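You operate a simulated robot arm through the tools that you are given. There is no shell and no other tool.

You are at the controls of a simulated robot arm. One attempt, no reset.

## Task
Vent the grey gauge plate, then move its plug to the black tray.
Fine: red handle shut, blue knob open till the needle rests at 0, only then free the collar; plug into the middle well; shut the blue knob again. Leave the rest. Set down upright: what you pick out.

It is judged by the outcome, as a careful person would: the job done as asked, and still so three seconds after it is handed in. It fails if anything else is knocked over, pushed out of place, dropped, spilled or broken.

## Robot
A 6-joint arm with a two-finger gripper, fixed in place. Base frame: the origin is on the floor under the middle of its stand, x ahead of it, y to its left, z up; the work surface is at about z = 0.92. Readings come in m, rad, newtons and seconds.
With the tool pointing down near the work surface it reaches from about 0.5 to 0.82 m from the base axis. Its first joint turns from -2.897 to 2.897 rad. Payload 1.66 kg.
The TCP is the grasp point between the finger pads, 0.016 m short of the fingertips. In the tool frame z runs along the fingers and y along their closing line. The gripper opens to 0.111 m; its body begins 0.104 m behind the TCP.
Orientation is that of the tool frame in the base frame, as a unit quaternion [w, x, y, z]. With the fingers straight down and closing along the base's y, the tool's x points along the base's -x, its y along +y and its z along -z.

## Interface
- The arm moves only by the tool jog_arm. Its argument "deltas" is a list of rows, each a list of 6 numbers: the shift along the tool's x, y, z in units of 40 mm (1.0 is 40 mm), then the turn, a rotation vector about the tool's x, y, z in units of 4 degrees (1.0 is 4 degrees). In form: [[dx, dy, dz, ax, ay, az], ...]. A call has 1 to 20 rows; each row shifts and turns the commanded pose from where the row before left it, along the tool's axes as they then stand. "grip" is the opening, from 0 (shut) to 1 (fully open), set as the call begins (left out, the last holds). A call with a number of a shift or a turn outside -1 to 1 is refused whole. A row lasts 0.2 s, in which the tool goes at most 0.05 m and 0.15 rad; a call with a longer step from one row to the next is refused whole, and so is a gripper value outside its range. A pose out of reach is approached as far as the arm can. The call stops where the force on the tool passes 40 N (or 10 N more than at its start, if that is more) or the arm is blocked; 0.2 s more then pass. The fingers move at their own pace (about 0.1698 m/s each) and stop on an object; they squeeze with about 23 N. The grip force told is the motor's: it shows also when the fingers shut on nothing. Time passes only in rows, and 0.2 s behind the last, so rows that do not move let the fingers close. It gives the time, the measured TCP pose, the force on the tool (base axes), the opening and the grip force at its end, in the units of the frame above (readings bear some noise), with the torque about the TCP (base axes, N m) and any sound that the robot's microphone picked up, and new pictures: "pictures" is both (left out), scene, wrist or none.
- Cameras (640 x 400 px; columns grow to the right, rows downward): "scene" is fixed at [0.2215, 0.5023, 1.5611]; the picture's right is [-0.69, -0.73, 0.00], its down [-0.40, 0.38, -0.84] and it looks along [0.61, -0.58, -0.55] (base axes); focal length 355 px, centre (320, 200). "wrist" rides on the gripper at [0.07, 0.014, -0.143] in the tool frame; the picture's right is [-0.19, 0.98, 0.00], its down [-0.87, -0.17, -0.47] and it looks along [-0.46, -0.09, 0.88] (tool axes); focal length 230 px, centre (320, 200).
- move_column(by): moves the trunk up (or, below 0, down) by that many m; the arm rides with it, the base frame stays. It gives what a move gives, with no picture.
- pixel_to_xyz(camera, pixels): for up to 12 pixels [column, row] of the newest picture of that camera ("zoom" is the newest enlarged one), the place [x, y, z] in the base frame of the surface seen there, good to about 0.002 m. No time passes.
- inspect(camera, box): a new picture of the part [left, top, right, bottom] of that camera's present view, enlarged. No time passes.
- sign_off(): hands the job in; it is judged then, once.

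Unless the task says otherwise, let go and move clear before handing in.

The tools are called after "Emit:" as a command line: name --pt "numbers of a row" for each row, then --argument value for the rest, lists and objects as JSON in quotes. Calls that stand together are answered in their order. jog_arm: Moves the arm, as the interface text tells. Its arguments: {"type":"object","properties":{"deltas":{"type":"array","items":{"type":"array","items":{"type":"number"}}},"grip":{"type":"number"},"pictures":{"type":"string","enum":["both","scene","wrist","none"]}},"required":["deltas"]} The other tools are called the same way: move_column (by) moves the trunk up or down; pixel_to_xyz (camera, pixels) gives the place of the surface under pixels of a picture; inspect (camera, box) takes an enlarged picture of a part of a camera's view; sign_off () hands the job in.

At the start:

```text
t: 0.0
tool_pos: [0.5104, -0.0786, 1.323]
orientation: [-0.001, 0.0, 1.0, 0.0]
wrist_force: [-0.6, -0.6, -0.9]
wrist_torque: [0.0, 0.0, -0.07]
finger_gap: 0.1108
gripper_force: 0.2
trunk travel left (down, up): [-0.325, 0.265]
```

scene: 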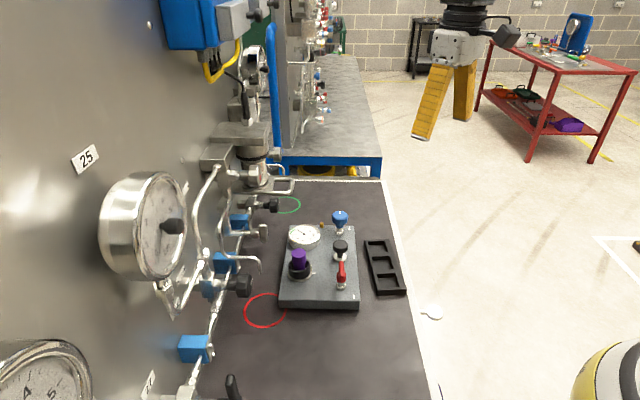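
wrist: 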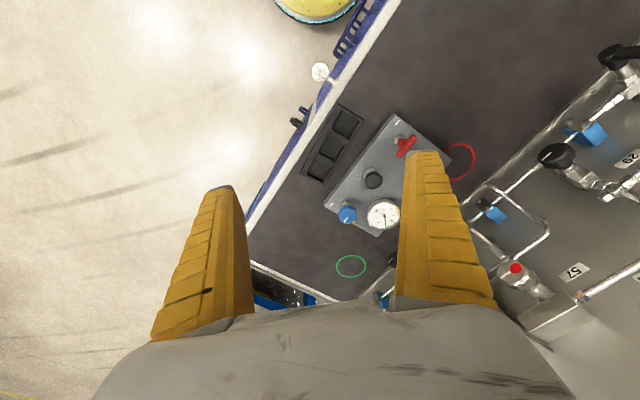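

The scene picture shows the grey gauge plate around pixels (280-358, 225-308), with the gauge, purple plug, blue knob, black knob and red handle, and the black tray at (365-405, 240-295). I'll enlarge both views before moving.

Emit:
inspect --camera "scene" --box '[260, 190, 420, 320]'

Emit:
inspect --camera "wrist" --box '[290, 90, 490, 290]'

Emit:
pixel_to_xyz --camera "scene" --pixels '[[298, 256], [300, 272], [305, 234], [339, 217], [340, 246], [341, 270], [341, 284], [376, 250], [381, 266], [387, 283], [281, 304], [357, 307]]'

```text
3.08 times, centred on (340, 255) of scene
```

zoom: 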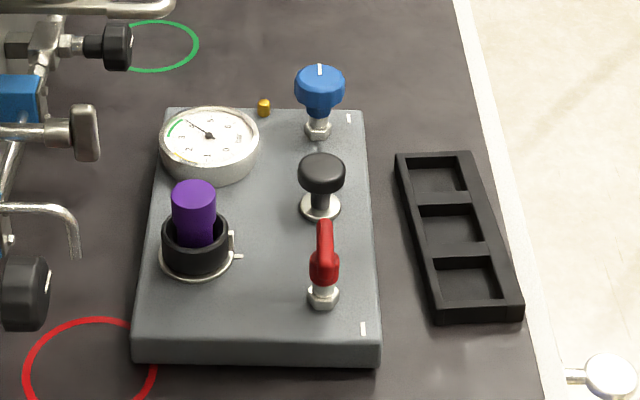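

```text
2.00 times, centred on (390, 190) of wrist
```

zoom: 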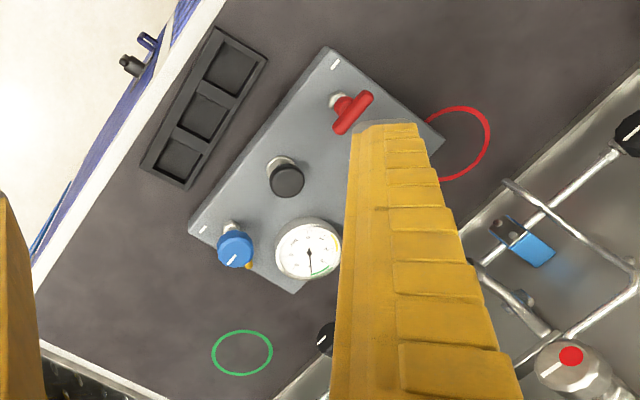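

```text
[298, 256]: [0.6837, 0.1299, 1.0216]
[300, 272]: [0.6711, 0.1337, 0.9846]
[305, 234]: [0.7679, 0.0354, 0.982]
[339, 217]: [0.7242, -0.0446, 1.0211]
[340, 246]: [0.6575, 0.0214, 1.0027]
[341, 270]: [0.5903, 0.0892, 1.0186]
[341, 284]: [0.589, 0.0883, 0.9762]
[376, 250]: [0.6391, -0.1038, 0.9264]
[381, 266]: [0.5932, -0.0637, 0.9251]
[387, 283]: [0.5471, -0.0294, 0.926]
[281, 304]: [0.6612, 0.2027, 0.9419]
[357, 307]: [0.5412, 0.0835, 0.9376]
```

The enlarged view shows the gauge needle off zero, the plug in a black collar with a pin at its side, and white marks on the plate near the blue knob and the red handle. I'll zoom in further on each fitting to learn its present state.

Emit:
inspect --camera "scene" --box '[284, 205, 364, 255]'

Emit:
inspect --camera "scene" --box '[280, 240, 364, 310]'

Emit:
inspect --camera "wrist" --box '[330, 110, 430, 240]'

```text
8.00 times, centred on (324, 230) of scene
```

zoom: 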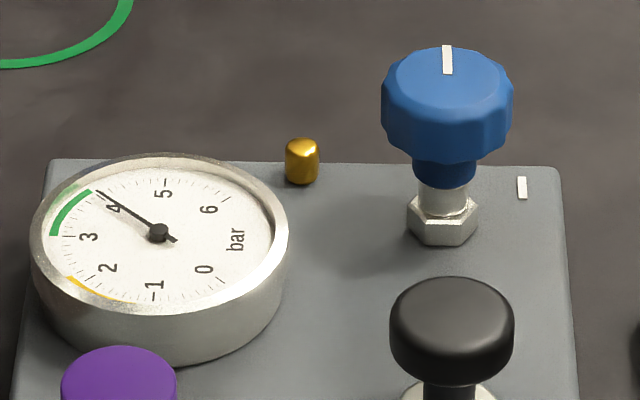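

```text
5.71 times, centred on (322, 275) of scene
```

zoom: 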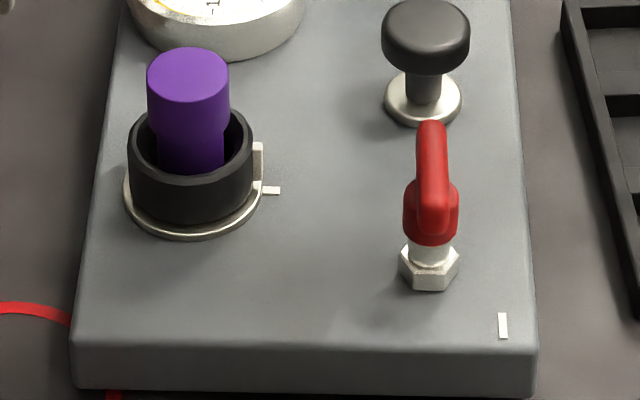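

```text
3.08 times, centred on (380, 175) of wrist
```

zoom: 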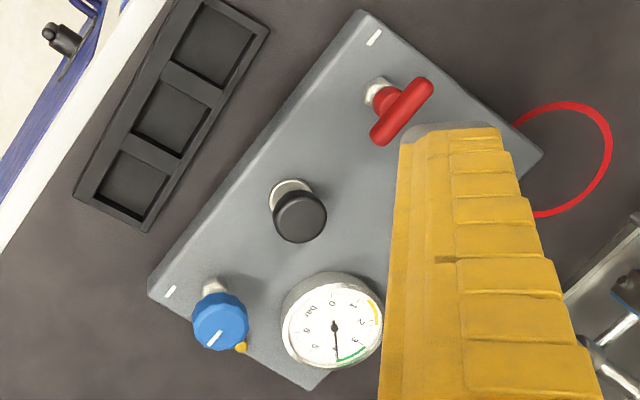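

The gauge reads about 3.8 bar, the red handle lies along the plate's long axis, and the collar has a white tab beside a white plate mark at (272,190) in the zoom. I'll check positions of the nearby wall fittings and then bring the wrist camera over the plate.

Emit:
pixel_to_xyz --camera "scene" --pixels '[[243, 285], [258, 268], [262, 231], [272, 206], [290, 190], [172, 226], [145, 225], [245, 100], [270, 60], [232, 385], [195, 348], [210, 240]]'

Emit:
jog_arm --pt "-0.35 0.775 0.715 0 0 0" --pt "-0.35 0.775 0.715 0 0 0" --pt "-0.35 0.775 0.715 0 0 0" --pt "-0.35 0.775 0.715 0 0 0" --pt "-0.35 0.775 0.715 0 0 0"

```text
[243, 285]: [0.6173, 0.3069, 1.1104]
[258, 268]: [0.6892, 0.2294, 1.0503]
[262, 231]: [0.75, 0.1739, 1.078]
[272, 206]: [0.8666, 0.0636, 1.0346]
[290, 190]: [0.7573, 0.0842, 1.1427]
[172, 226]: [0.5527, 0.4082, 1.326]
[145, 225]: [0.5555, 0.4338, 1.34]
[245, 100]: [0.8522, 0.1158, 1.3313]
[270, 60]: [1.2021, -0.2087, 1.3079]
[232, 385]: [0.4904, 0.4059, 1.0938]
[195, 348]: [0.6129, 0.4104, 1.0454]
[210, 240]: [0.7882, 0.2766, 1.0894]
```

```text
t: 1.2
tool_pos: [0.5829, 0.0774, 1.1789]
orientation: [-0.001, -0.001, 1.0, 0.0]
wrist_force: [1.2, 0.6, -0.1]
wrist_torque: [-0.03, 0.06, -0.01]
finger_gap: 0.1111
gripper_force: 0.1
trunk travel left (down, up): [-0.325, 0.265]
```

scene: 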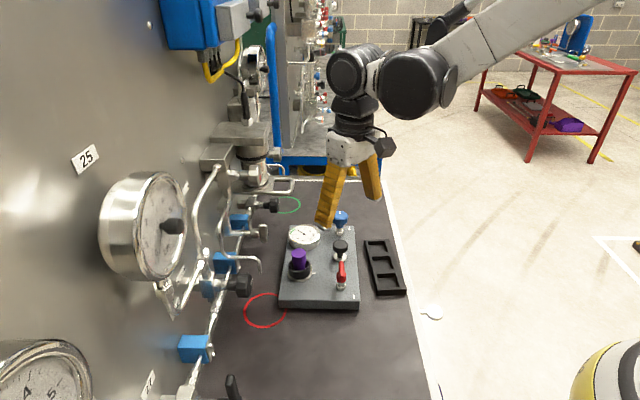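
wrist: 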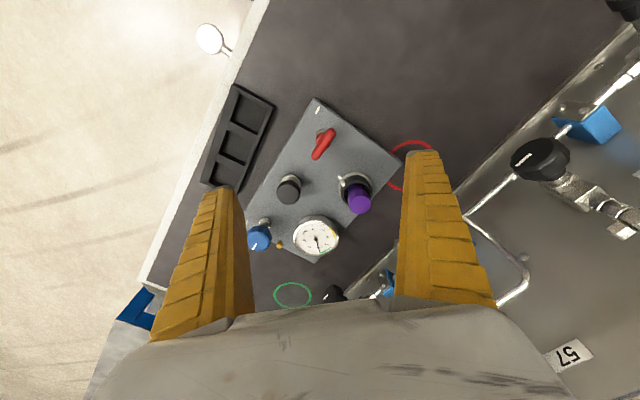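

The wrist picture now shows the whole plate between the fingers: red handle (322,143), black knob (288,190), plug (357,196), blue knob (258,237), gauge (317,237). I'll enlarge it for details.

Emit:
inspect --camera "wrist" --box '[240, 90, 400, 190]'

Emit:
inspect --camera "wrist" --box '[310, 150, 400, 220]'

Emit:
inspect --camera "wrist" --box '[235, 160, 355, 265]'

```text
4.00 times, centred on (320, 140) of wrist
```

zoom: 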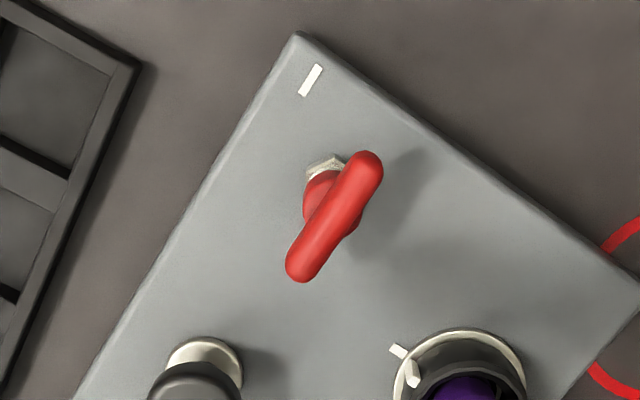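

```text
5.71 times, centred on (355, 185) of wrist
```

zoom: 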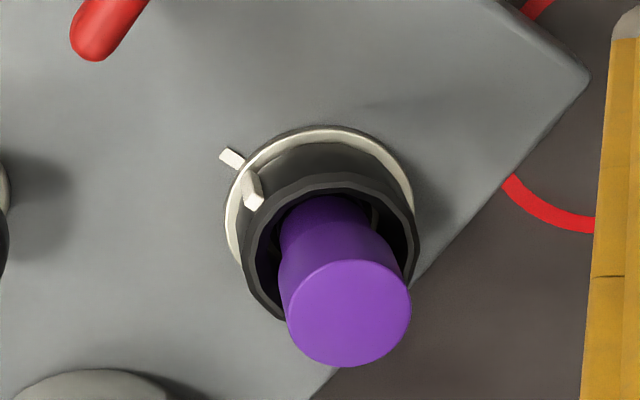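

```text
3.81 times, centred on (295, 212) of wrist
```

zoom: 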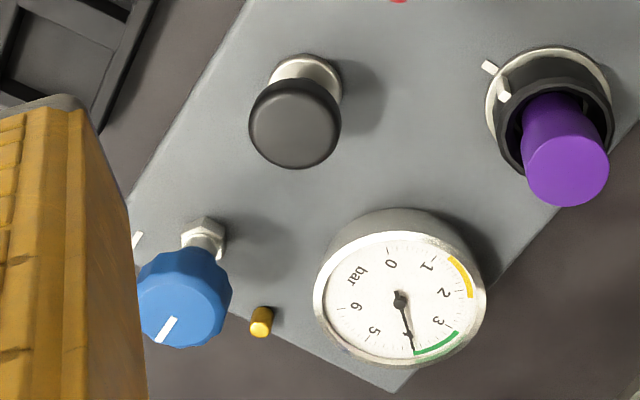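

The handle lies parallel to the plate's white mark, the collar tab points at its plate mark, and the needle sits at about 3.8 bar. I'll measure the fittings from the wrist views.

Emit:
pixel_to_xyz --camera "zoom" --pixels '[[158, 340], [175, 318], [187, 295], [145, 290], [225, 290], [185, 255], [205, 230], [295, 130], [565, 163], [567, 200], [525, 165], [607, 165]]'

Emit:
pixel_to_xyz --camera "wrist" --pixels '[[332, 131], [316, 156], [322, 145], [319, 110], [227, 154], [245, 112], [211, 185], [340, 192], [355, 173], [371, 183], [346, 184], [258, 228]]'

```text
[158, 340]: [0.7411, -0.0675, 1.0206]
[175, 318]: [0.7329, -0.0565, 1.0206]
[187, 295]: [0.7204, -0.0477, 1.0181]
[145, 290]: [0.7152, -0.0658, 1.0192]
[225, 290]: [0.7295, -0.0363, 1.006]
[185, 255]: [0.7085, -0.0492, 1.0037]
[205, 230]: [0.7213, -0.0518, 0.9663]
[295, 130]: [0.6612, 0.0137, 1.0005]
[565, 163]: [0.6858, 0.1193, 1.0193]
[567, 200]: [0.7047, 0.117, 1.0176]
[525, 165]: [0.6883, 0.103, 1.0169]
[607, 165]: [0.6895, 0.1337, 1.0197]
```

```text
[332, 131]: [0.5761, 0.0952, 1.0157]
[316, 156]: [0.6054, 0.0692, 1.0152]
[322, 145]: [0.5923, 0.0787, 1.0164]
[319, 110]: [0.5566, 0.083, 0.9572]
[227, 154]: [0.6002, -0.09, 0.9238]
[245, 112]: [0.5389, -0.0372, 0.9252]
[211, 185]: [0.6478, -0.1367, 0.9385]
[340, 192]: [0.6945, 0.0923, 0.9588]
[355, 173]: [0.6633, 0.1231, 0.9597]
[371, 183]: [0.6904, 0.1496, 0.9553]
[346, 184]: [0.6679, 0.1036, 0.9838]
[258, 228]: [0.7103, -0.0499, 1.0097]
```

The handle bar runs from about (0.576,0.095) to (0.606,0.069) at z≈1.016, so its centre is near (0.591,0.081). Before going lower I'll check where the wall pipes near the plate stick out.

Emit:
pixel_to_xyz --camera "wrist" --pixels '[[500, 230], [527, 270], [510, 300], [470, 215], [530, 160], [560, 155], [590, 125], [333, 293], [385, 285], [600, 200], [515, 175], [450, 195]]'

Emit:
inspect --camera "scene" --box '[180, 120, 320, 320]'

Emit:
pixel_to_xyz --camera "scene" --pixels '[[290, 190], [293, 183], [262, 205], [274, 206], [262, 226], [264, 236], [258, 272], [249, 278], [250, 292], [270, 185], [280, 192], [240, 258]]'

```text
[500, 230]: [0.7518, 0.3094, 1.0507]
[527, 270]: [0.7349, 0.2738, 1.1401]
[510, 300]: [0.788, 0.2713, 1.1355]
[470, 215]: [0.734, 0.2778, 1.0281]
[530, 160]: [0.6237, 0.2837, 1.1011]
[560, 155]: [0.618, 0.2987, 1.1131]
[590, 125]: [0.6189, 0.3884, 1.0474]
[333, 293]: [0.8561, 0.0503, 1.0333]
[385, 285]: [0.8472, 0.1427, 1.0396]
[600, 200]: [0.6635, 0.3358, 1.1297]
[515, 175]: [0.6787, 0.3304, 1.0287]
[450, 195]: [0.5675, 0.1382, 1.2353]
```

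```text
2.00 times, centred on (250, 220) of scene
```

zoom: 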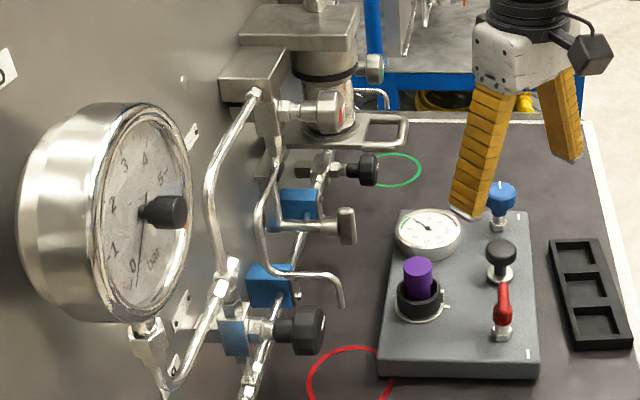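

```text
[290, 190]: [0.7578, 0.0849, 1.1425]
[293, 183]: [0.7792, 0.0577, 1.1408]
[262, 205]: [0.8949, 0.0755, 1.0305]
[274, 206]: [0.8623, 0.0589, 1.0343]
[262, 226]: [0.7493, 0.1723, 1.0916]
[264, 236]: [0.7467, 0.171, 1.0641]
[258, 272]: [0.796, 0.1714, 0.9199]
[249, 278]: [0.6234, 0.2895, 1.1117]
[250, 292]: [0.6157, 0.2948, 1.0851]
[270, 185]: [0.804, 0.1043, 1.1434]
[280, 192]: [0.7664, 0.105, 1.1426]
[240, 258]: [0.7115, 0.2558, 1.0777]
```

A D-shaped loop sticks out at about (0.757,0.085,1.142) near the gauge, so I must keep the gripper body and camera clear of it. For the red handle I'll turn the tool about its axis by -135° (at this height), so that a clockwise shut turn ends with the camera away from the wall.

Emit:
jog_arm --pt "0 0 0 0 0 -1" --pt "0 0 0 0 0 -1" --pt "0 0 0 0 0 -1" --pt "0 0 0 0 0 -1" --pt "0 0 0 0 0 -1" --pt "0 0 0 0 0 -1" --pt "0 0 0 0 0 -1" --pt "0 0 0 0 0 -1" --pt "0 0 0 0 0 -1" --pt "0 0 0 0 0 -1" --pt "0 0 0 0 0 -1" --pt "0 0 0 0 0 -1" --pt "0 0 0 0 0 -1" --pt "0 0 0 0 0 -1" --pt "0 0 0 0 0 -1" --pt "0 0 0 0 0 -1" --pt "0 0 0 0 0 -1" --pt "0 0 0 0 0 -1" --pt "0 0 0 0 0 -1" --pt "0 0 0 0 0 -1" --pictures "both"

```text
t: 5.4
tool_pos: [0.5806, 0.0758, 1.1807]
orientation: [0.0, -0.643, 0.766, 0.0]
wrist_force: [-0.1, 0.7, 0.3]
wrist_torque: [0.02, -0.02, 0.02]
finger_gap: 0.1107
gripper_force: 0.1
trunk travel left (down, up): [-0.325, 0.265]
```

scene: 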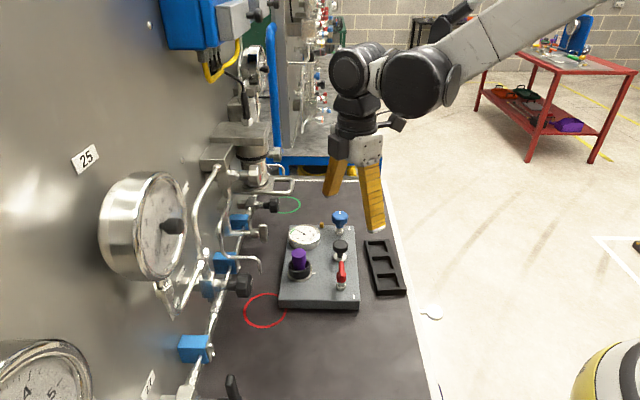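
wrist: 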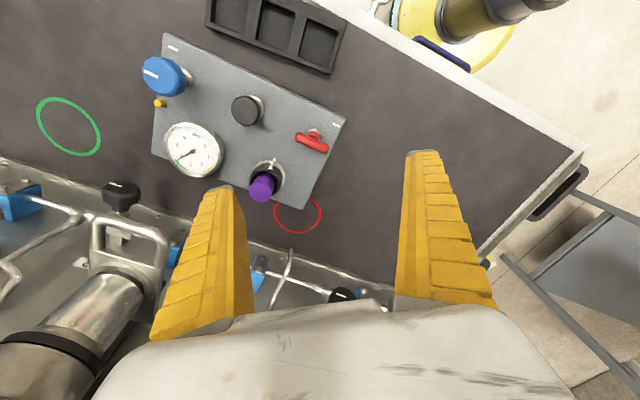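

The tool is now at -80° of yaw and the whole plate is in view. I'll turn the remaining -55° so the fingers will close across the red handle.

Emit:
jog_arm --pt "0 0 0 0 0 -1" --pt "0 0 0 0 0 -1" --pt "0 0 0 0 0 -1" --pt "0 0 0 0 0 -1" --pt "0 0 0 0 0 -1" --pt "0 0 0 0 0 -1" --pt "0 0 0 0 0 -1" --pt "0 0 0 0 0 -1" --pt "0 0 0 0 0 -1" --pt "0 0 0 0 0 -1" --pt "0 0 0 0 0 -1" --pt "0 0 0 0 0 -1" --pt "0 0 0 0 0 -1" --pt "0 0 0 0 0 -0.75"

```text
t: 8.4
tool_pos: [0.5794, 0.0765, 1.1797]
orientation: [0.0, 0.924, -0.382, 0.0]
wrist_force: [-0.4, 0.4, 0.4]
wrist_torque: [0.02, -0.02, -0.01]
finger_gap: 0.111
gripper_force: 0.0
trunk travel left (down, up): [-0.325, 0.265]
```

scene: 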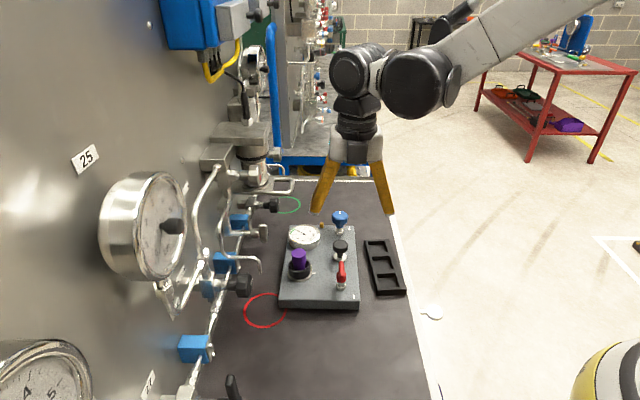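
wrist: 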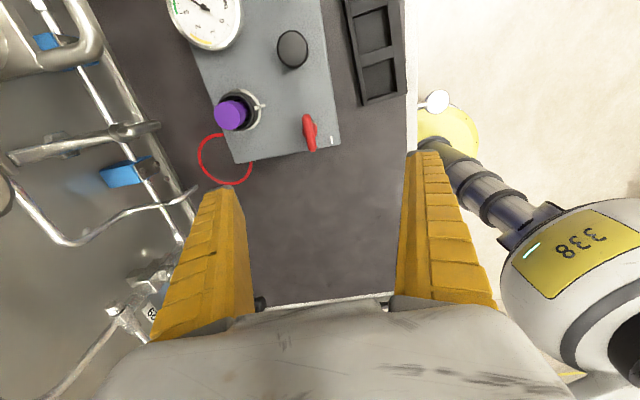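

The tool is at -135° yaw; the red handle appears at (309,132) aligned between the fingers. I'll enlarge and measure the handle and its stem before coming down on it.

Emit:
inspect --camera "wrist" --box '[280, 95, 350, 160]'

Emit:
pixel_to_xyz --camera "wrist" --pixels '[[306, 117], [308, 125], [309, 132], [310, 140], [312, 148], [316, 128], [332, 140], [262, 105], [231, 115], [292, 48]]'

```text
6.15 times, centred on (315, 128) of wrist
```

zoom: 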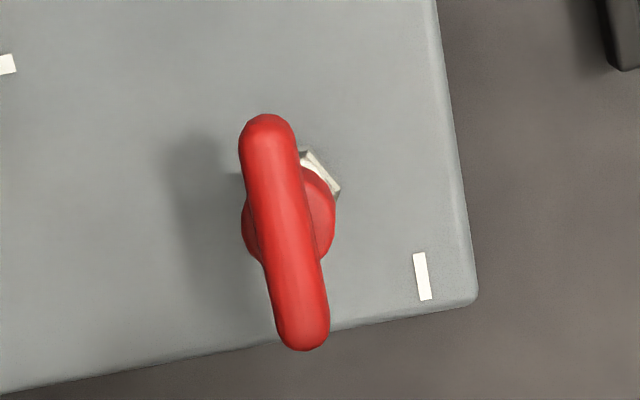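

```text
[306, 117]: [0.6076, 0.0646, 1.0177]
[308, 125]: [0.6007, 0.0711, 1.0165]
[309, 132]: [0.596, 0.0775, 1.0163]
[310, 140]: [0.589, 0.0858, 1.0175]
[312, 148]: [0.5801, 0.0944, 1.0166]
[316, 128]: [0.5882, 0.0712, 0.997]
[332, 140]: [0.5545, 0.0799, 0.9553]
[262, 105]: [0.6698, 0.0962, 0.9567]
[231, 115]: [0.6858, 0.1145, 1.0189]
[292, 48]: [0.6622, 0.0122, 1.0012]
```

The handle's centre is about (0.594,0.0795), its top at z≈1.017, with a wider hub just below it. I'll move over it with the fingers part-open and descend to z≈1.06 for a check.

Emit:
jog_arm --pt "0.0464 -0.074 0.75 0 0 0" --pt "0.0464 -0.074 0.75 0 0 0" --pt "0.0464 -0.074 0.75 0 0 0" --pt "0.0464 -0.074 0.75 0 0 0" --grip 0.45

```text
t: 9.4
tool_pos: [0.5946, 0.0779, 1.0606]
orientation: [0.0, 0.924, -0.383, 0.0]
wrist_force: [-0.3, -0.6, -1.1]
wrist_torque: [0.01, 0.03, 0.0]
finger_gap: 0.0521
gripper_force: 1.2
trunk travel left (down, up): [-0.325, 0.265]
```

scene: 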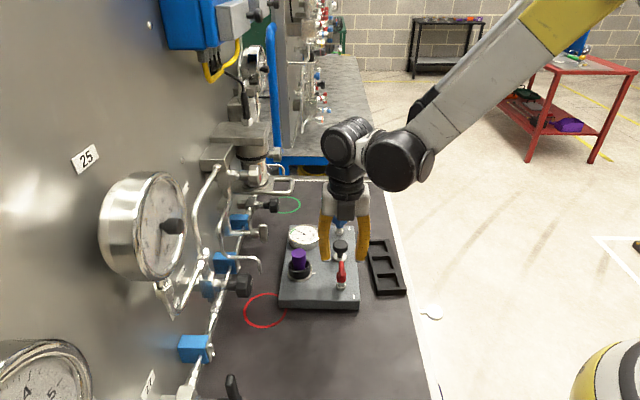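
wrist: 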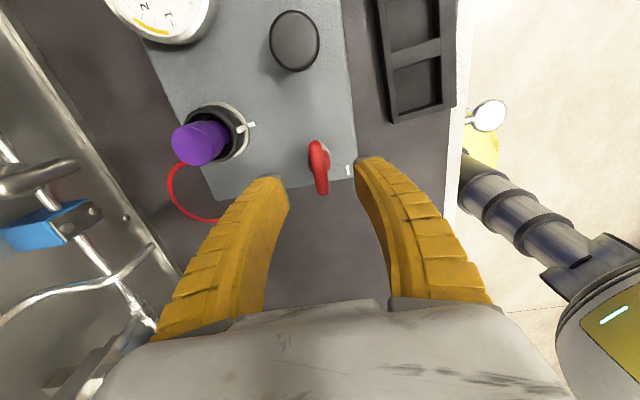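

The red handle at (319,167) is centred between the fingers, as expected for this pose. I'll descend 40 mm to z≈1.02 so only the fingertips straddle the bar, then close.

Emit:
jog_arm --pt "0 0 0.5 0 0 0" --pt "0 0 0.5 0 0 0" --pt "0 0 0 0 0 0" --pictures "wrist"

```text
t: 10.2
tool_pos: [0.5925, 0.0793, 1.0212]
orientation: [0.0, 0.924, -0.383, 0.0]
wrist_force: [0.2, -0.1, -0.6]
wrist_torque: [-0.01, -0.02, -0.01]
finger_gap: 0.0522
gripper_force: 1.2
trunk travel left (down, up): [-0.325, 0.265]
```

wrist: 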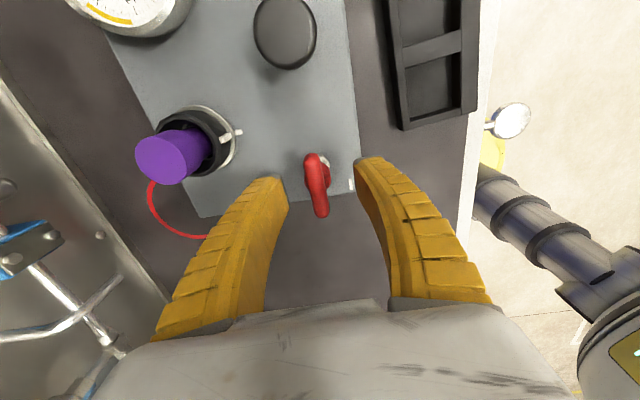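

The bar at (310–320,155–215) sits between the fingertips with no contact force. Now I close on it.

Emit:
jog_arm --pt "0 0 0 0 0 0" --pt "0 0 0 0 0 0" --grip 0

```text
t: 10.8
tool_pos: [0.594, 0.08, 1.0219]
orientation: [-0.001, 0.924, -0.382, 0.001]
wrist_force: [13.7, 9.6, 5.4]
wrist_torque: [0.03, -0.18, -0.01]
finger_gap: 0.0102
gripper_force: 23.3
trunk travel left (down, up): [-0.325, 0.265]
```

scene: 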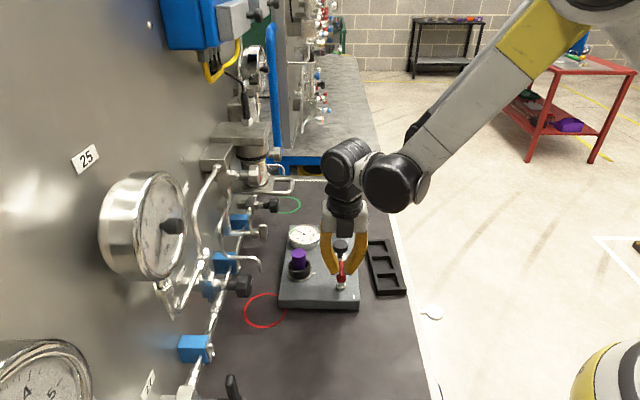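
wrist: 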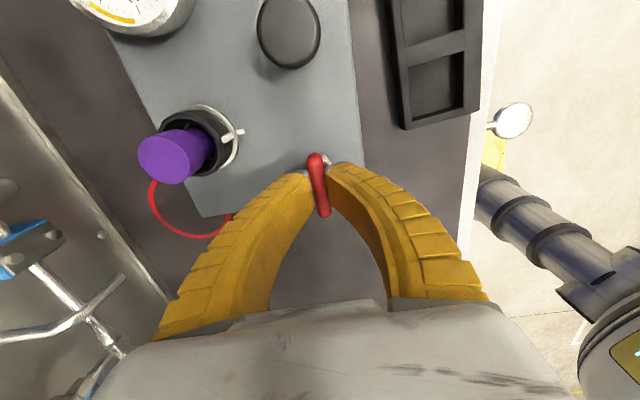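

The grip holds the bar (gap 0.010 m, 23 N), but there's a 17 N side force along +x+y, meaning the tool sits slightly off the stem axis. I'll shift about 1 mm that way to relieve it.

Emit:
jog_arm --pt "0 -0.03 0 0 0 0" --pt "0 0 0 0 0 0" --pictures "none"

```text
t: 11.4
tool_pos: [0.595, 0.0809, 1.0214]
orientation: [0.0, 0.924, -0.382, -0.001]
wrist_force: [11.3, 5.1, 6.0]
wrist_torque: [-0.01, -0.11, 0.0]
finger_gap: 0.0107
gripper_force: 22.9
trunk travel left (down, up): [-0.325, 0.265]
```

The side force fell to about 12 N with 1.2 mm of shift, so I'll go a further 2 mm the same way.

Emit:
jog_arm --pt "0.02 -0.055 0 0 0 0" --pt "0 0 0 0 0 0" --pictures "none"

```text
t: 12.0
tool_pos: [0.5952, 0.0796, 1.0216]
orientation: [0.0, 0.924, -0.383, -0.001]
wrist_force: [-4.4, -3.7, 5.1]
wrist_torque: [0.08, 0.1, 0.03]
finger_gap: 0.01
gripper_force: 23.0
trunk travel left (down, up): [-0.325, 0.265]
```

The side force is now small (about 6 N the other way), so the tool is on the stem axis. I'll turn clockwise 20° as a test.

Emit:
jog_arm --pt "0 0 0 0 0 1" --pt "0 0 0 0 0 1" --pt "0 0 0 0 0 1" --pt "0 0 0 0 0 1" --pt "0 0 0 0 0 1" --pictures "both"

```text
t: 13.2
tool_pos: [0.5955, 0.0805, 1.0227]
orientation: [0.0, 0.843, -0.537, 0.001]
wrist_force: [-21.6, -7.7, 4.8]
wrist_torque: [-0.14, 0.08, 0.07]
finger_gap: 0.0103
gripper_force: 22.7
trunk travel left (down, up): [-0.325, 0.265]
```

scene: 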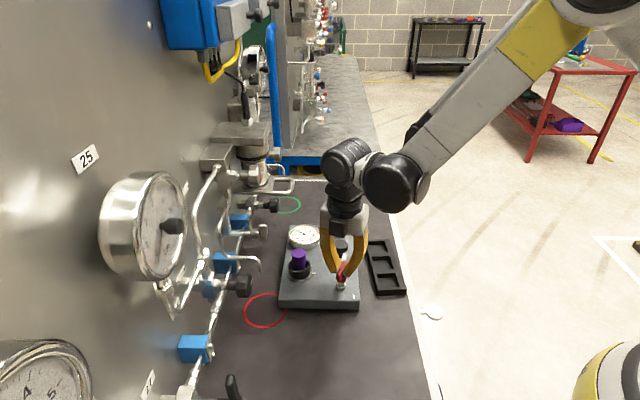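
wrist: 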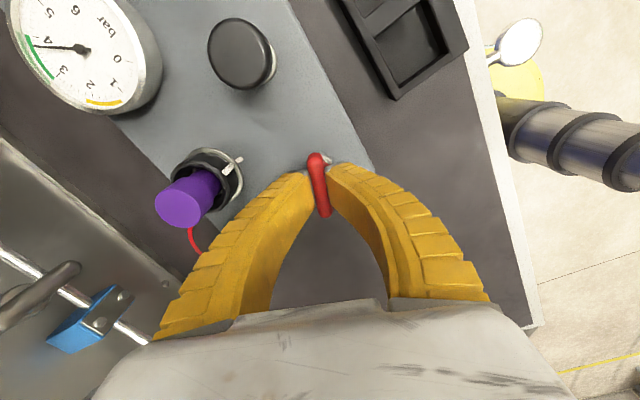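

The handle turned 20° with the tool, but a 23 N side force shows the pivot lies some millimetres along the bar from my TCP (toward the hub side). I'll relieve it with a 2 mm shift along tool +y.

Emit:
jog_arm --pt "0 0.05 0 0 0 0" --pt "0 0 0 0 0 0" --pictures "none"

```text
t: 13.8
tool_pos: [0.5946, 0.0792, 1.021]
orientation: [0.0, 0.844, -0.537, 0.0]
wrist_force: [-4.4, -4.8, 7.9]
wrist_torque: [-0.06, 0.03, 0.06]
finger_gap: 0.0112
gripper_force: 23.0
trunk travel left (down, up): [-0.325, 0.265]
```

Force dropped to about 6 N. I'll keep turning clockwise with a small tool-y shift per step so the motion follows the pivot.

Emit:
jog_arm --pt "0 0.011 0 0 0 1" --pt "0 0.011 0 0 0 1" --pt "0 0.011 0 0 0 1" --pt "0 0.011 0 0 0 1" --pt "0 0.011 0 0 0 1" --pt "0 0.011 0 0 0 1" --pictures "wrist"

```text
t: 15.2
tool_pos: [0.5932, 0.0803, 1.0202]
orientation: [0.0, 0.712, -0.702, 0.0]
wrist_force: [19.9, 2.4, 9.2]
wrist_torque: [0.18, -0.07, 0.04]
finger_gap: 0.0118
gripper_force: 22.8
trunk travel left (down, up): [-0.325, 0.265]
```

wrist: 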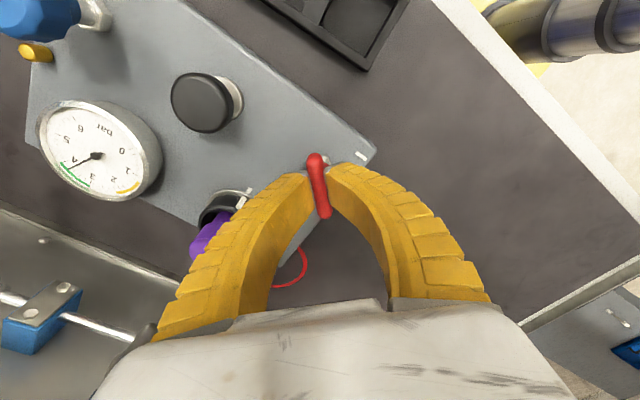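

The handle has now turned about 44° and the force is 20 N toward +x, so I over-shifted. I'll shift back 1.8 mm and continue with pure rotation.

Emit:
jog_arm --pt "0 -0.045 0 0 0 0" --pt "0 0 0 0 0 0.5" --pt "0 0 0 0 0 1" --pt "0 0 0 0 0 1" --pt "0 0 0 0 0 1" --pictures "none"

```text
t: 16.4
tool_pos: [0.5938, 0.0795, 1.0187]
orientation: [0.001, -0.622, 0.783, 0.0]
wrist_force: [2.7, 6.1, 9.7]
wrist_torque: [0.1, -0.04, 0.04]
finger_gap: 0.0121
gripper_force: 23.0
trunk travel left (down, up): [-0.325, 0.265]
```

About 58° turned and forces are low (7 N). Continuing clockwise another 16°.

Emit:
jog_arm --pt "0 0 0 0 0 1" --pt "0 0 0 0 0 1" --pt "0 0 0 0 0 1" --pt "0 0 0 0 0 1" --pictures "both"

```text
t: 17.4
tool_pos: [0.5934, 0.0792, 1.0208]
orientation: [0.0, -0.508, 0.861, 0.0]
wrist_force: [-5.4, 9.8, 6.4]
wrist_torque: [-0.09, 0.11, 0.06]
finger_gap: 0.0108
gripper_force: 22.5
trunk travel left (down, up): [-0.325, 0.265]
```

scene: 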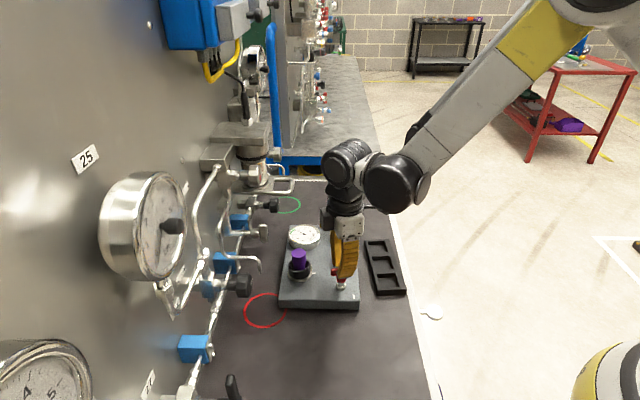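
wrist: 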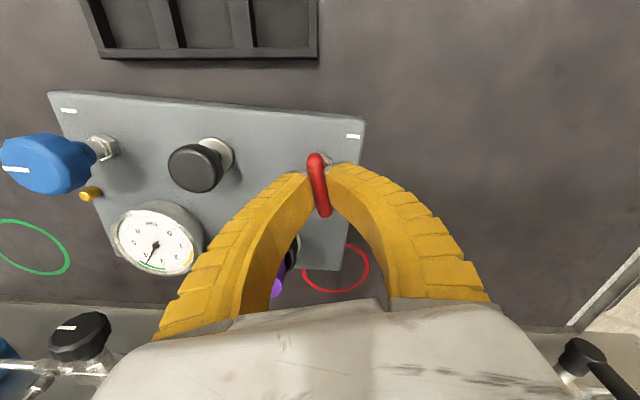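

The handle has turned about 74° and follows freely. I'll turn the last 16° and watch torque for a stop.

Emit:
jog_arm --pt "0 0 0 0 0 1" --pt "0 0 0 0 0 1" --pt "0 0 0 0 0 1" --pt "0 0 0 0 0 1" --pictures "wrist"

```text
t: 18.4
tool_pos: [0.5929, 0.0798, 1.0212]
orientation: [0.001, -0.383, 0.924, -0.002]
wrist_force: [-14.2, 11.5, 5.5]
wrist_torque: [-0.1, 0.28, 0.04]
finger_gap: 0.0105
gripper_force: 23.1
trunk travel left (down, up): [-0.325, 0.265]
```

wrist: 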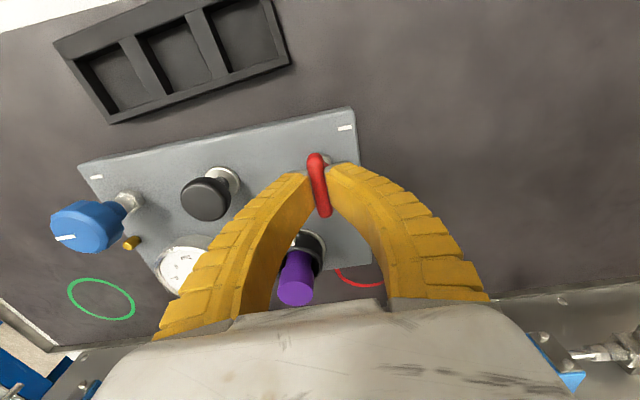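

The tool is at -45° yaw, a quarter turn from the start. I'll nudge 4° further to feel for an end stop.

Emit:
jog_arm --pt "0 0 0 0 0 0.5" --pt "0 0 0 0 0 0.5" --pt "0 0 0 0 0 0" --pictures "wrist"

```text
t: 19.2
tool_pos: [0.5933, 0.0789, 1.0214]
orientation: [0.0, -0.35, 0.937, -0.001]
wrist_force: [-20.2, 13.0, 3.1]
wrist_torque: [-0.01, 0.24, 0.35]
finger_gap: 0.0108
gripper_force: 22.2
trunk travel left (down, up): [-0.325, 0.265]
```

wrist: 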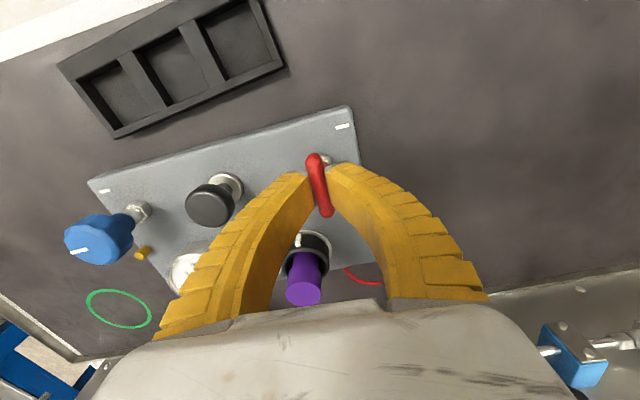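

Torque about z jumped from 0.04 to 0.35 N·m, so the handle is at its stop, a quarter turn across the line. I'll back off the strain, open the fingers partly and rise.

Emit:
jog_arm --pt "0 0.05 0 0 0 -0.5" --pt "0 0 0 0 0 0" --pictures "none"

Emit:
jog_arm --pt "0 0 0 0 0 0" --pt "0 0 0 0 0 0" --pt "0 0 -0.5 0 0 0" --pt "0 0 -0.75 0 0 0" --pt "0 0 -0.75 0 0 0" --pt "0 0 -0.75 0 0 0" --grip 0.4

```text
t: 19.8
tool_pos: [0.5927, 0.0805, 1.0217]
orientation: [0.0, -0.366, 0.931, -0.001]
wrist_force: [-12.9, 9.4, 4.5]
wrist_torque: [0.14, 0.02, 0.32]
finger_gap: 0.01
gripper_force: 23.0
trunk travel left (down, up): [-0.325, 0.265]
```

```text
t: 21.2
tool_pos: [0.593, 0.0772, 1.1333]
orientation: [0.0, -0.366, 0.931, 0.0]
wrist_force: [-1.0, 1.0, 0.1]
wrist_torque: [0.01, 0.03, -0.01]
finger_gap: 0.0469
gripper_force: 1.7
trunk travel left (down, up): [-0.325, 0.265]
```

scene: 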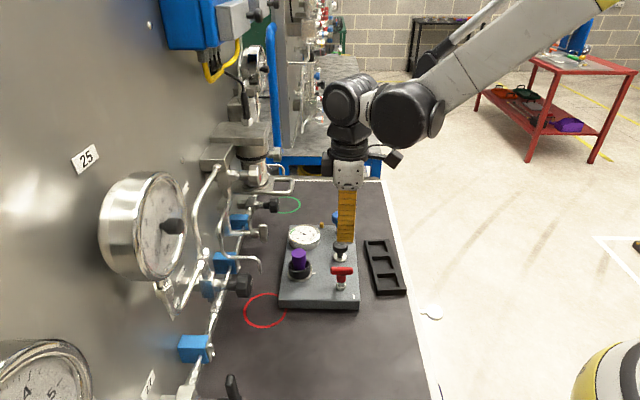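
wrist: 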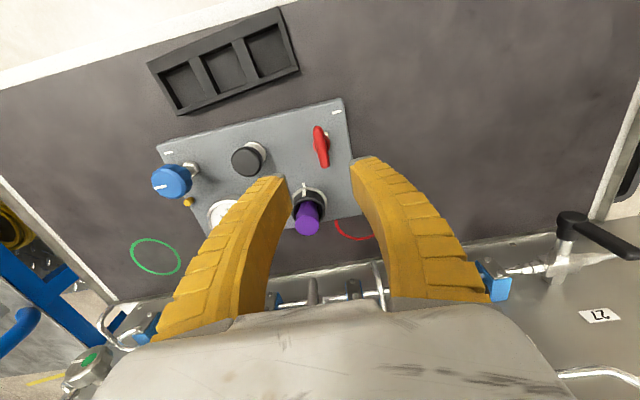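

The red handle now stands across the plate at (341,275) in the scene, turned a quarter. Next is the blue knob: I'll yaw back to about +45° first so I have room to turn it counter-clockwise.

Emit:
jog_arm --pt "0 0 -0.3 0 0 1" --pt "0 0 -0.3 0 0 1" --pt "0 0 0 0 0 1" --pt "0 0 0 0 0 1" --pt "0 0 0 0 0 1" --pt "0 0 0 0 0 1" --pt "0 0 0 0 0 1" --pt "0 0 0 0 0 1" --pt "0 0 0 0 0 1" --pt "0 0 0 0 0 1" --pt "0 0 0 0 0 1" --pt "0 0 0 0 0 1" --pt "0 0 0 0 0 1" --pt "0 0 0 0 0 1" --pt "0 0 0 0 0 1" --pt "0 0 0 0 0 1" --pt "0 0 0 0 0 1" --pt "0 0 0 0 0 1" --pt "0 0 0 0 0 1" --pt "0 0 0 0 0 1" --grip 0.7 --pictures "both"

```text
t: 25.4
tool_pos: [0.5922, 0.0802, 1.1555]
orientation: [-0.001, 0.319, 0.948, 0.0]
wrist_force: [0.5, 0.5, -0.1]
wrist_torque: [0.01, 0.0, 0.01]
finger_gap: 0.0789
gripper_force: 0.9
trunk travel left (down, up): [-0.325, 0.265]
```

scene: 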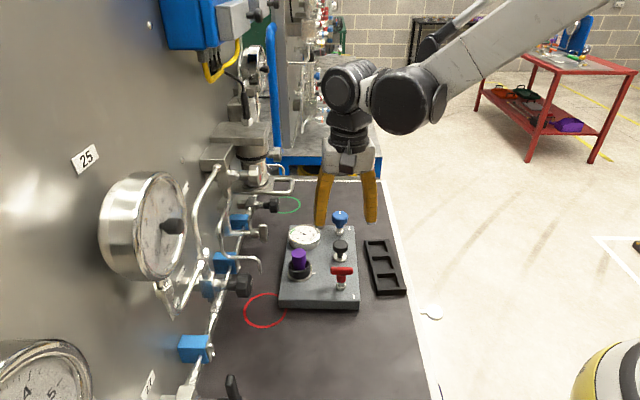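
wrist: 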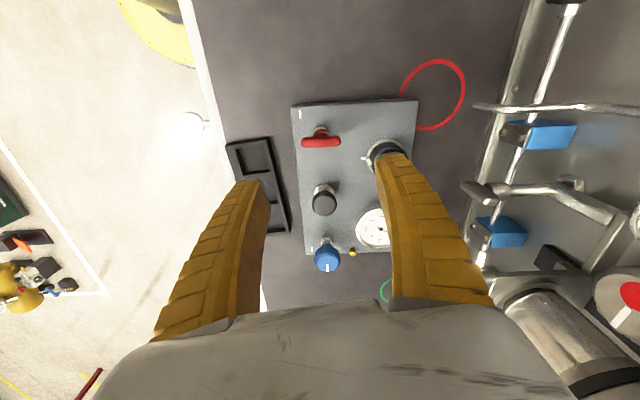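

The red handle at (321,139) lies squarely across the plate. I'll measure the blue knob at (327,258) and re-read the gauge.

Emit:
inspect --camera "wrist" --box '[290, 190, 400, 280]'

Emit:
pixel_to_xyz --camera "wrist" --pixels '[[327, 267], [327, 262], [327, 258], [315, 258], [339, 258], [327, 271], [327, 247], [326, 240], [321, 139], [303, 139], [340, 139], [323, 203]]'

Emit:
inspect --camera "scene" --box '[284, 205, 364, 255]'

```text
4.44 times, centred on (345, 235) of wrist
```

zoom: 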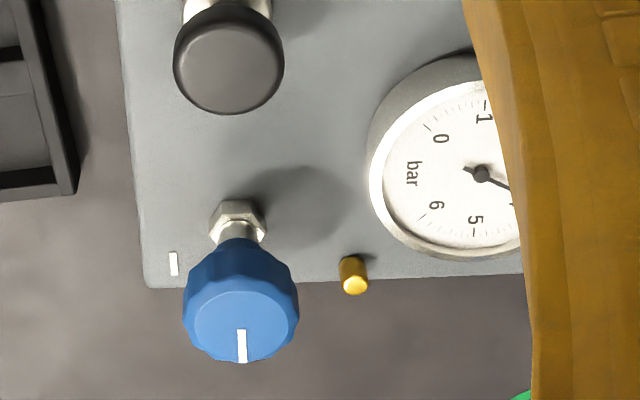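

```text
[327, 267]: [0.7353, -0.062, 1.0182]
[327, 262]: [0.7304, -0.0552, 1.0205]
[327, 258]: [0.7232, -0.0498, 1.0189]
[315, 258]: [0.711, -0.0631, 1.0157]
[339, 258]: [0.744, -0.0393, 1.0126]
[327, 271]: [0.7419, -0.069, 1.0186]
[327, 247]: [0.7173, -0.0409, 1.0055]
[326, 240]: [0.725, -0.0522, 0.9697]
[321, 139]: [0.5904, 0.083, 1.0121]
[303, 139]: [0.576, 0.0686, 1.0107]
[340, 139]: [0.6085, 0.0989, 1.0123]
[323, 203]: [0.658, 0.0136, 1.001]
```

```text
8.00 times, centred on (324, 230) of scene
```

zoom: 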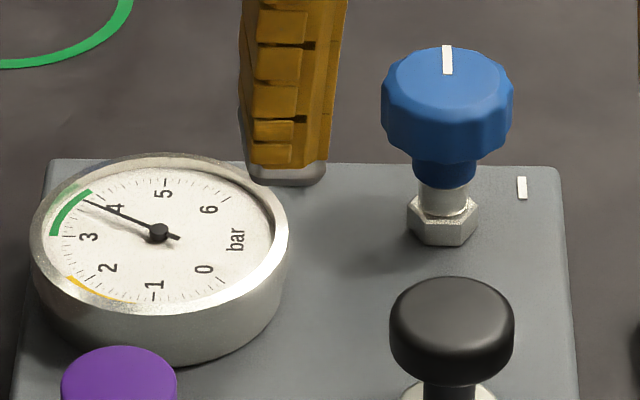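

The needle has eased slightly to about 3.7, consistent with the supply being shut. The blue knob's axis is about (0.728,-0.053), top z≈1.02; I'll move over it at +45° yaw and come down to z≈1.075.

Emit:
jog_arm --pt "0 0 0 0 0 1" --pt "0 0 0 0 0 0.95" --pt "-0.79 0.006 0 0 0 0" --pt "-0.79 0.006 0 0 0 0" --pt "-0.79 0.006 0 0 0 0" --pt "-0.79 0.006 0 0 0 0" --pt "-0.79 0.006 0 0 0 0" --pt "-0.79 0.006 0 0 0 0" --pt "0 0 1 0 0 0" --pt "0 0 1 0 0 0" --grip 0.55

```text
t: 27.6
tool_pos: [0.7254, -0.0548, 1.0741]
orientation: [0.0, 0.381, 0.925, 0.0]
wrist_force: [0.3, 0.1, 0.2]
wrist_torque: [-0.01, 0.02, 0.02]
finger_gap: 0.0629
gripper_force: 1.5
trunk travel left (down, up): [-0.325, 0.265]
```

scene: 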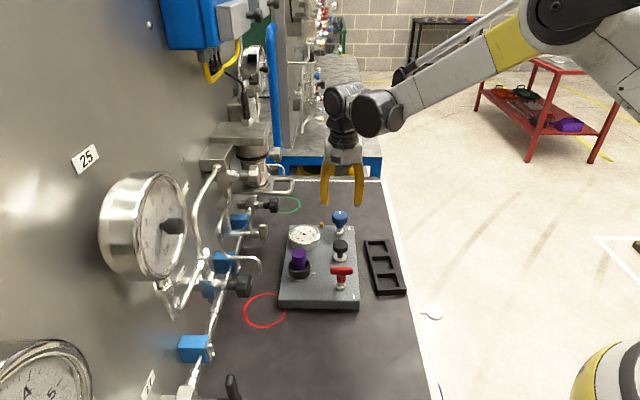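
wrist: 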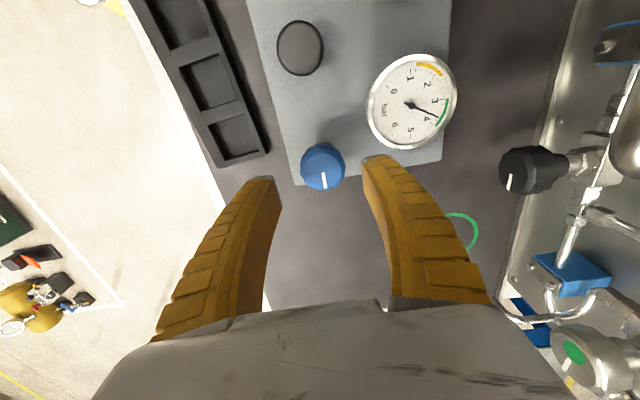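

The blue knob at (322,167) is nearly centred between the fingers, and the gauge is visible beside it. I'll enlarge to fix the centre and read the gauge.

Emit:
inspect --camera "wrist" --box '[280, 40, 470, 200]'

Emit:
pixel_to_xyz --camera "wrist" --pixels '[[304, 168], [341, 168], [323, 187], [323, 150], [323, 168], [324, 175]]'

```text
2.50 times, centred on (375, 120) of wrist
```

zoom: 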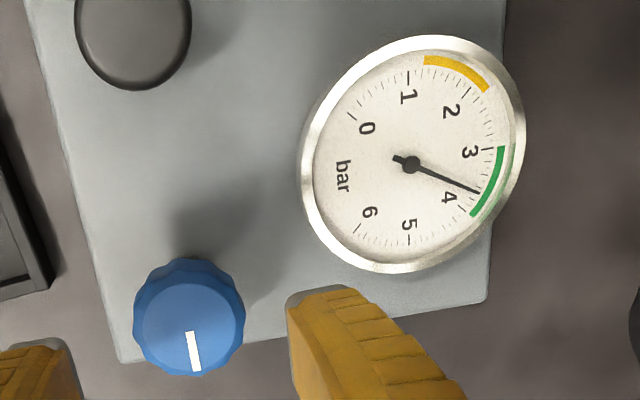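

```text
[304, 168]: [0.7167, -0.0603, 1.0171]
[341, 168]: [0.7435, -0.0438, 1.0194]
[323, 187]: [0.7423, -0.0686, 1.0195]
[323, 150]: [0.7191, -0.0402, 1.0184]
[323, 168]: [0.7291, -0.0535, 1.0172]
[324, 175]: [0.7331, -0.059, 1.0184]
```

The gauge reads about 3.7 bar and the knob centre is (0.730,-0.0535). I'll correct by 2 mm, descend to z≈1.012 and close on the knob.

Emit:
jog_arm --pt "-0.045 0.026 0.5 0 0 0" --pt "0 0 0.5 0 0 0" --pt "0 0 0.55 0 0 0" --pt "0 0 0 0 0 0" --pictures "wrist"

```text
t: 28.6
tool_pos: [0.7291, -0.0537, 1.0116]
orientation: [-0.001, 0.381, 0.925, 0.0]
wrist_force: [-0.1, 0.6, 0.1]
wrist_torque: [-0.01, 0.03, -0.01]
finger_gap: 0.0629
gripper_force: 0.9
trunk travel left (down, up): [-0.325, 0.265]
```

wrist: 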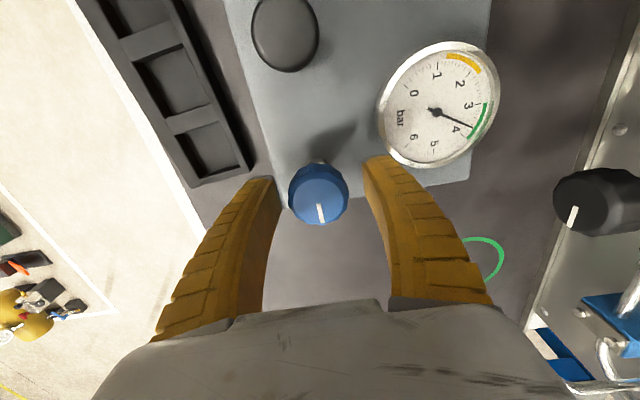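

The knob is centred at (319,193) with no contact. Closing now.

Emit:
jog_arm --pt "0 0 0 0 0 0" --pt "0 0 0 0 0 0" --grip 0 --pictures "wrist"

```text
t: 29.2
tool_pos: [0.7301, -0.0547, 1.0129]
orientation: [-0.001, 0.382, 0.924, -0.001]
wrist_force: [-7.5, -9.6, 0.6]
wrist_torque: [-0.39, -0.2, -0.05]
finger_gap: 0.0359
gripper_force: 22.9
trunk travel left (down, up): [-0.325, 0.265]
```

wrist: 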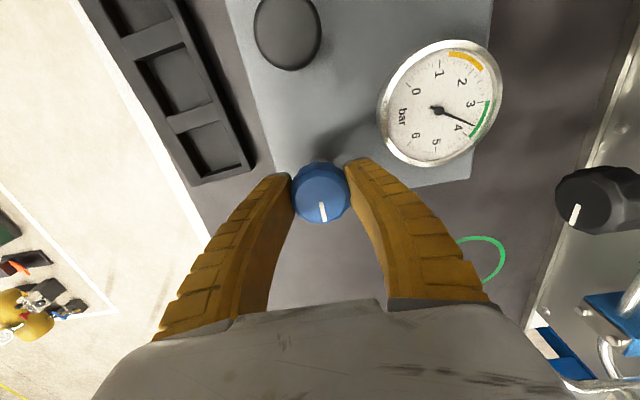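

Gripped (gap 0.036 m) with a 12 N side force toward -x-y; I'll shift 1.2 mm that way, then begin turning counter-clockwise 12° to see how the knob and needle respond.

Emit:
jog_arm --pt "0 -0.03 0 0 0 0" --pt "0 0 0 0 0 -1" --pt "0 0 0 0 0 -1" --pt "0 0 0 0 0 -1" --pt "0 0 0 0 0 0" --pictures "wrist"

```text
t: 30.4
tool_pos: [0.7296, -0.0552, 1.0124]
orientation: [-0.001, 0.282, 0.959, 0.001]
wrist_force: [-1.1, -18.5, 0.3]
wrist_torque: [-0.38, -0.29, 0.0]
finger_gap: 0.0353
gripper_force: 23.1
trunk travel left (down, up): [-0.325, 0.265]
```

wrist: 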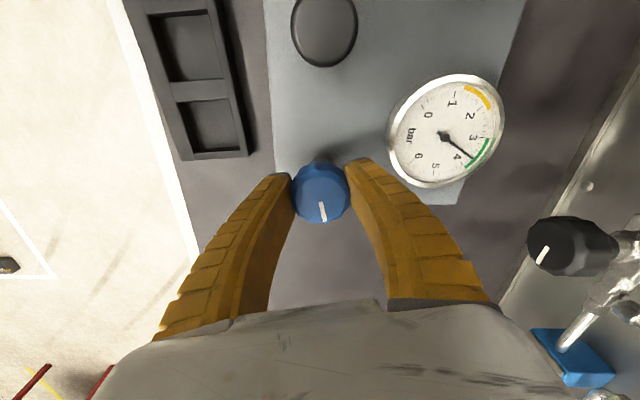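

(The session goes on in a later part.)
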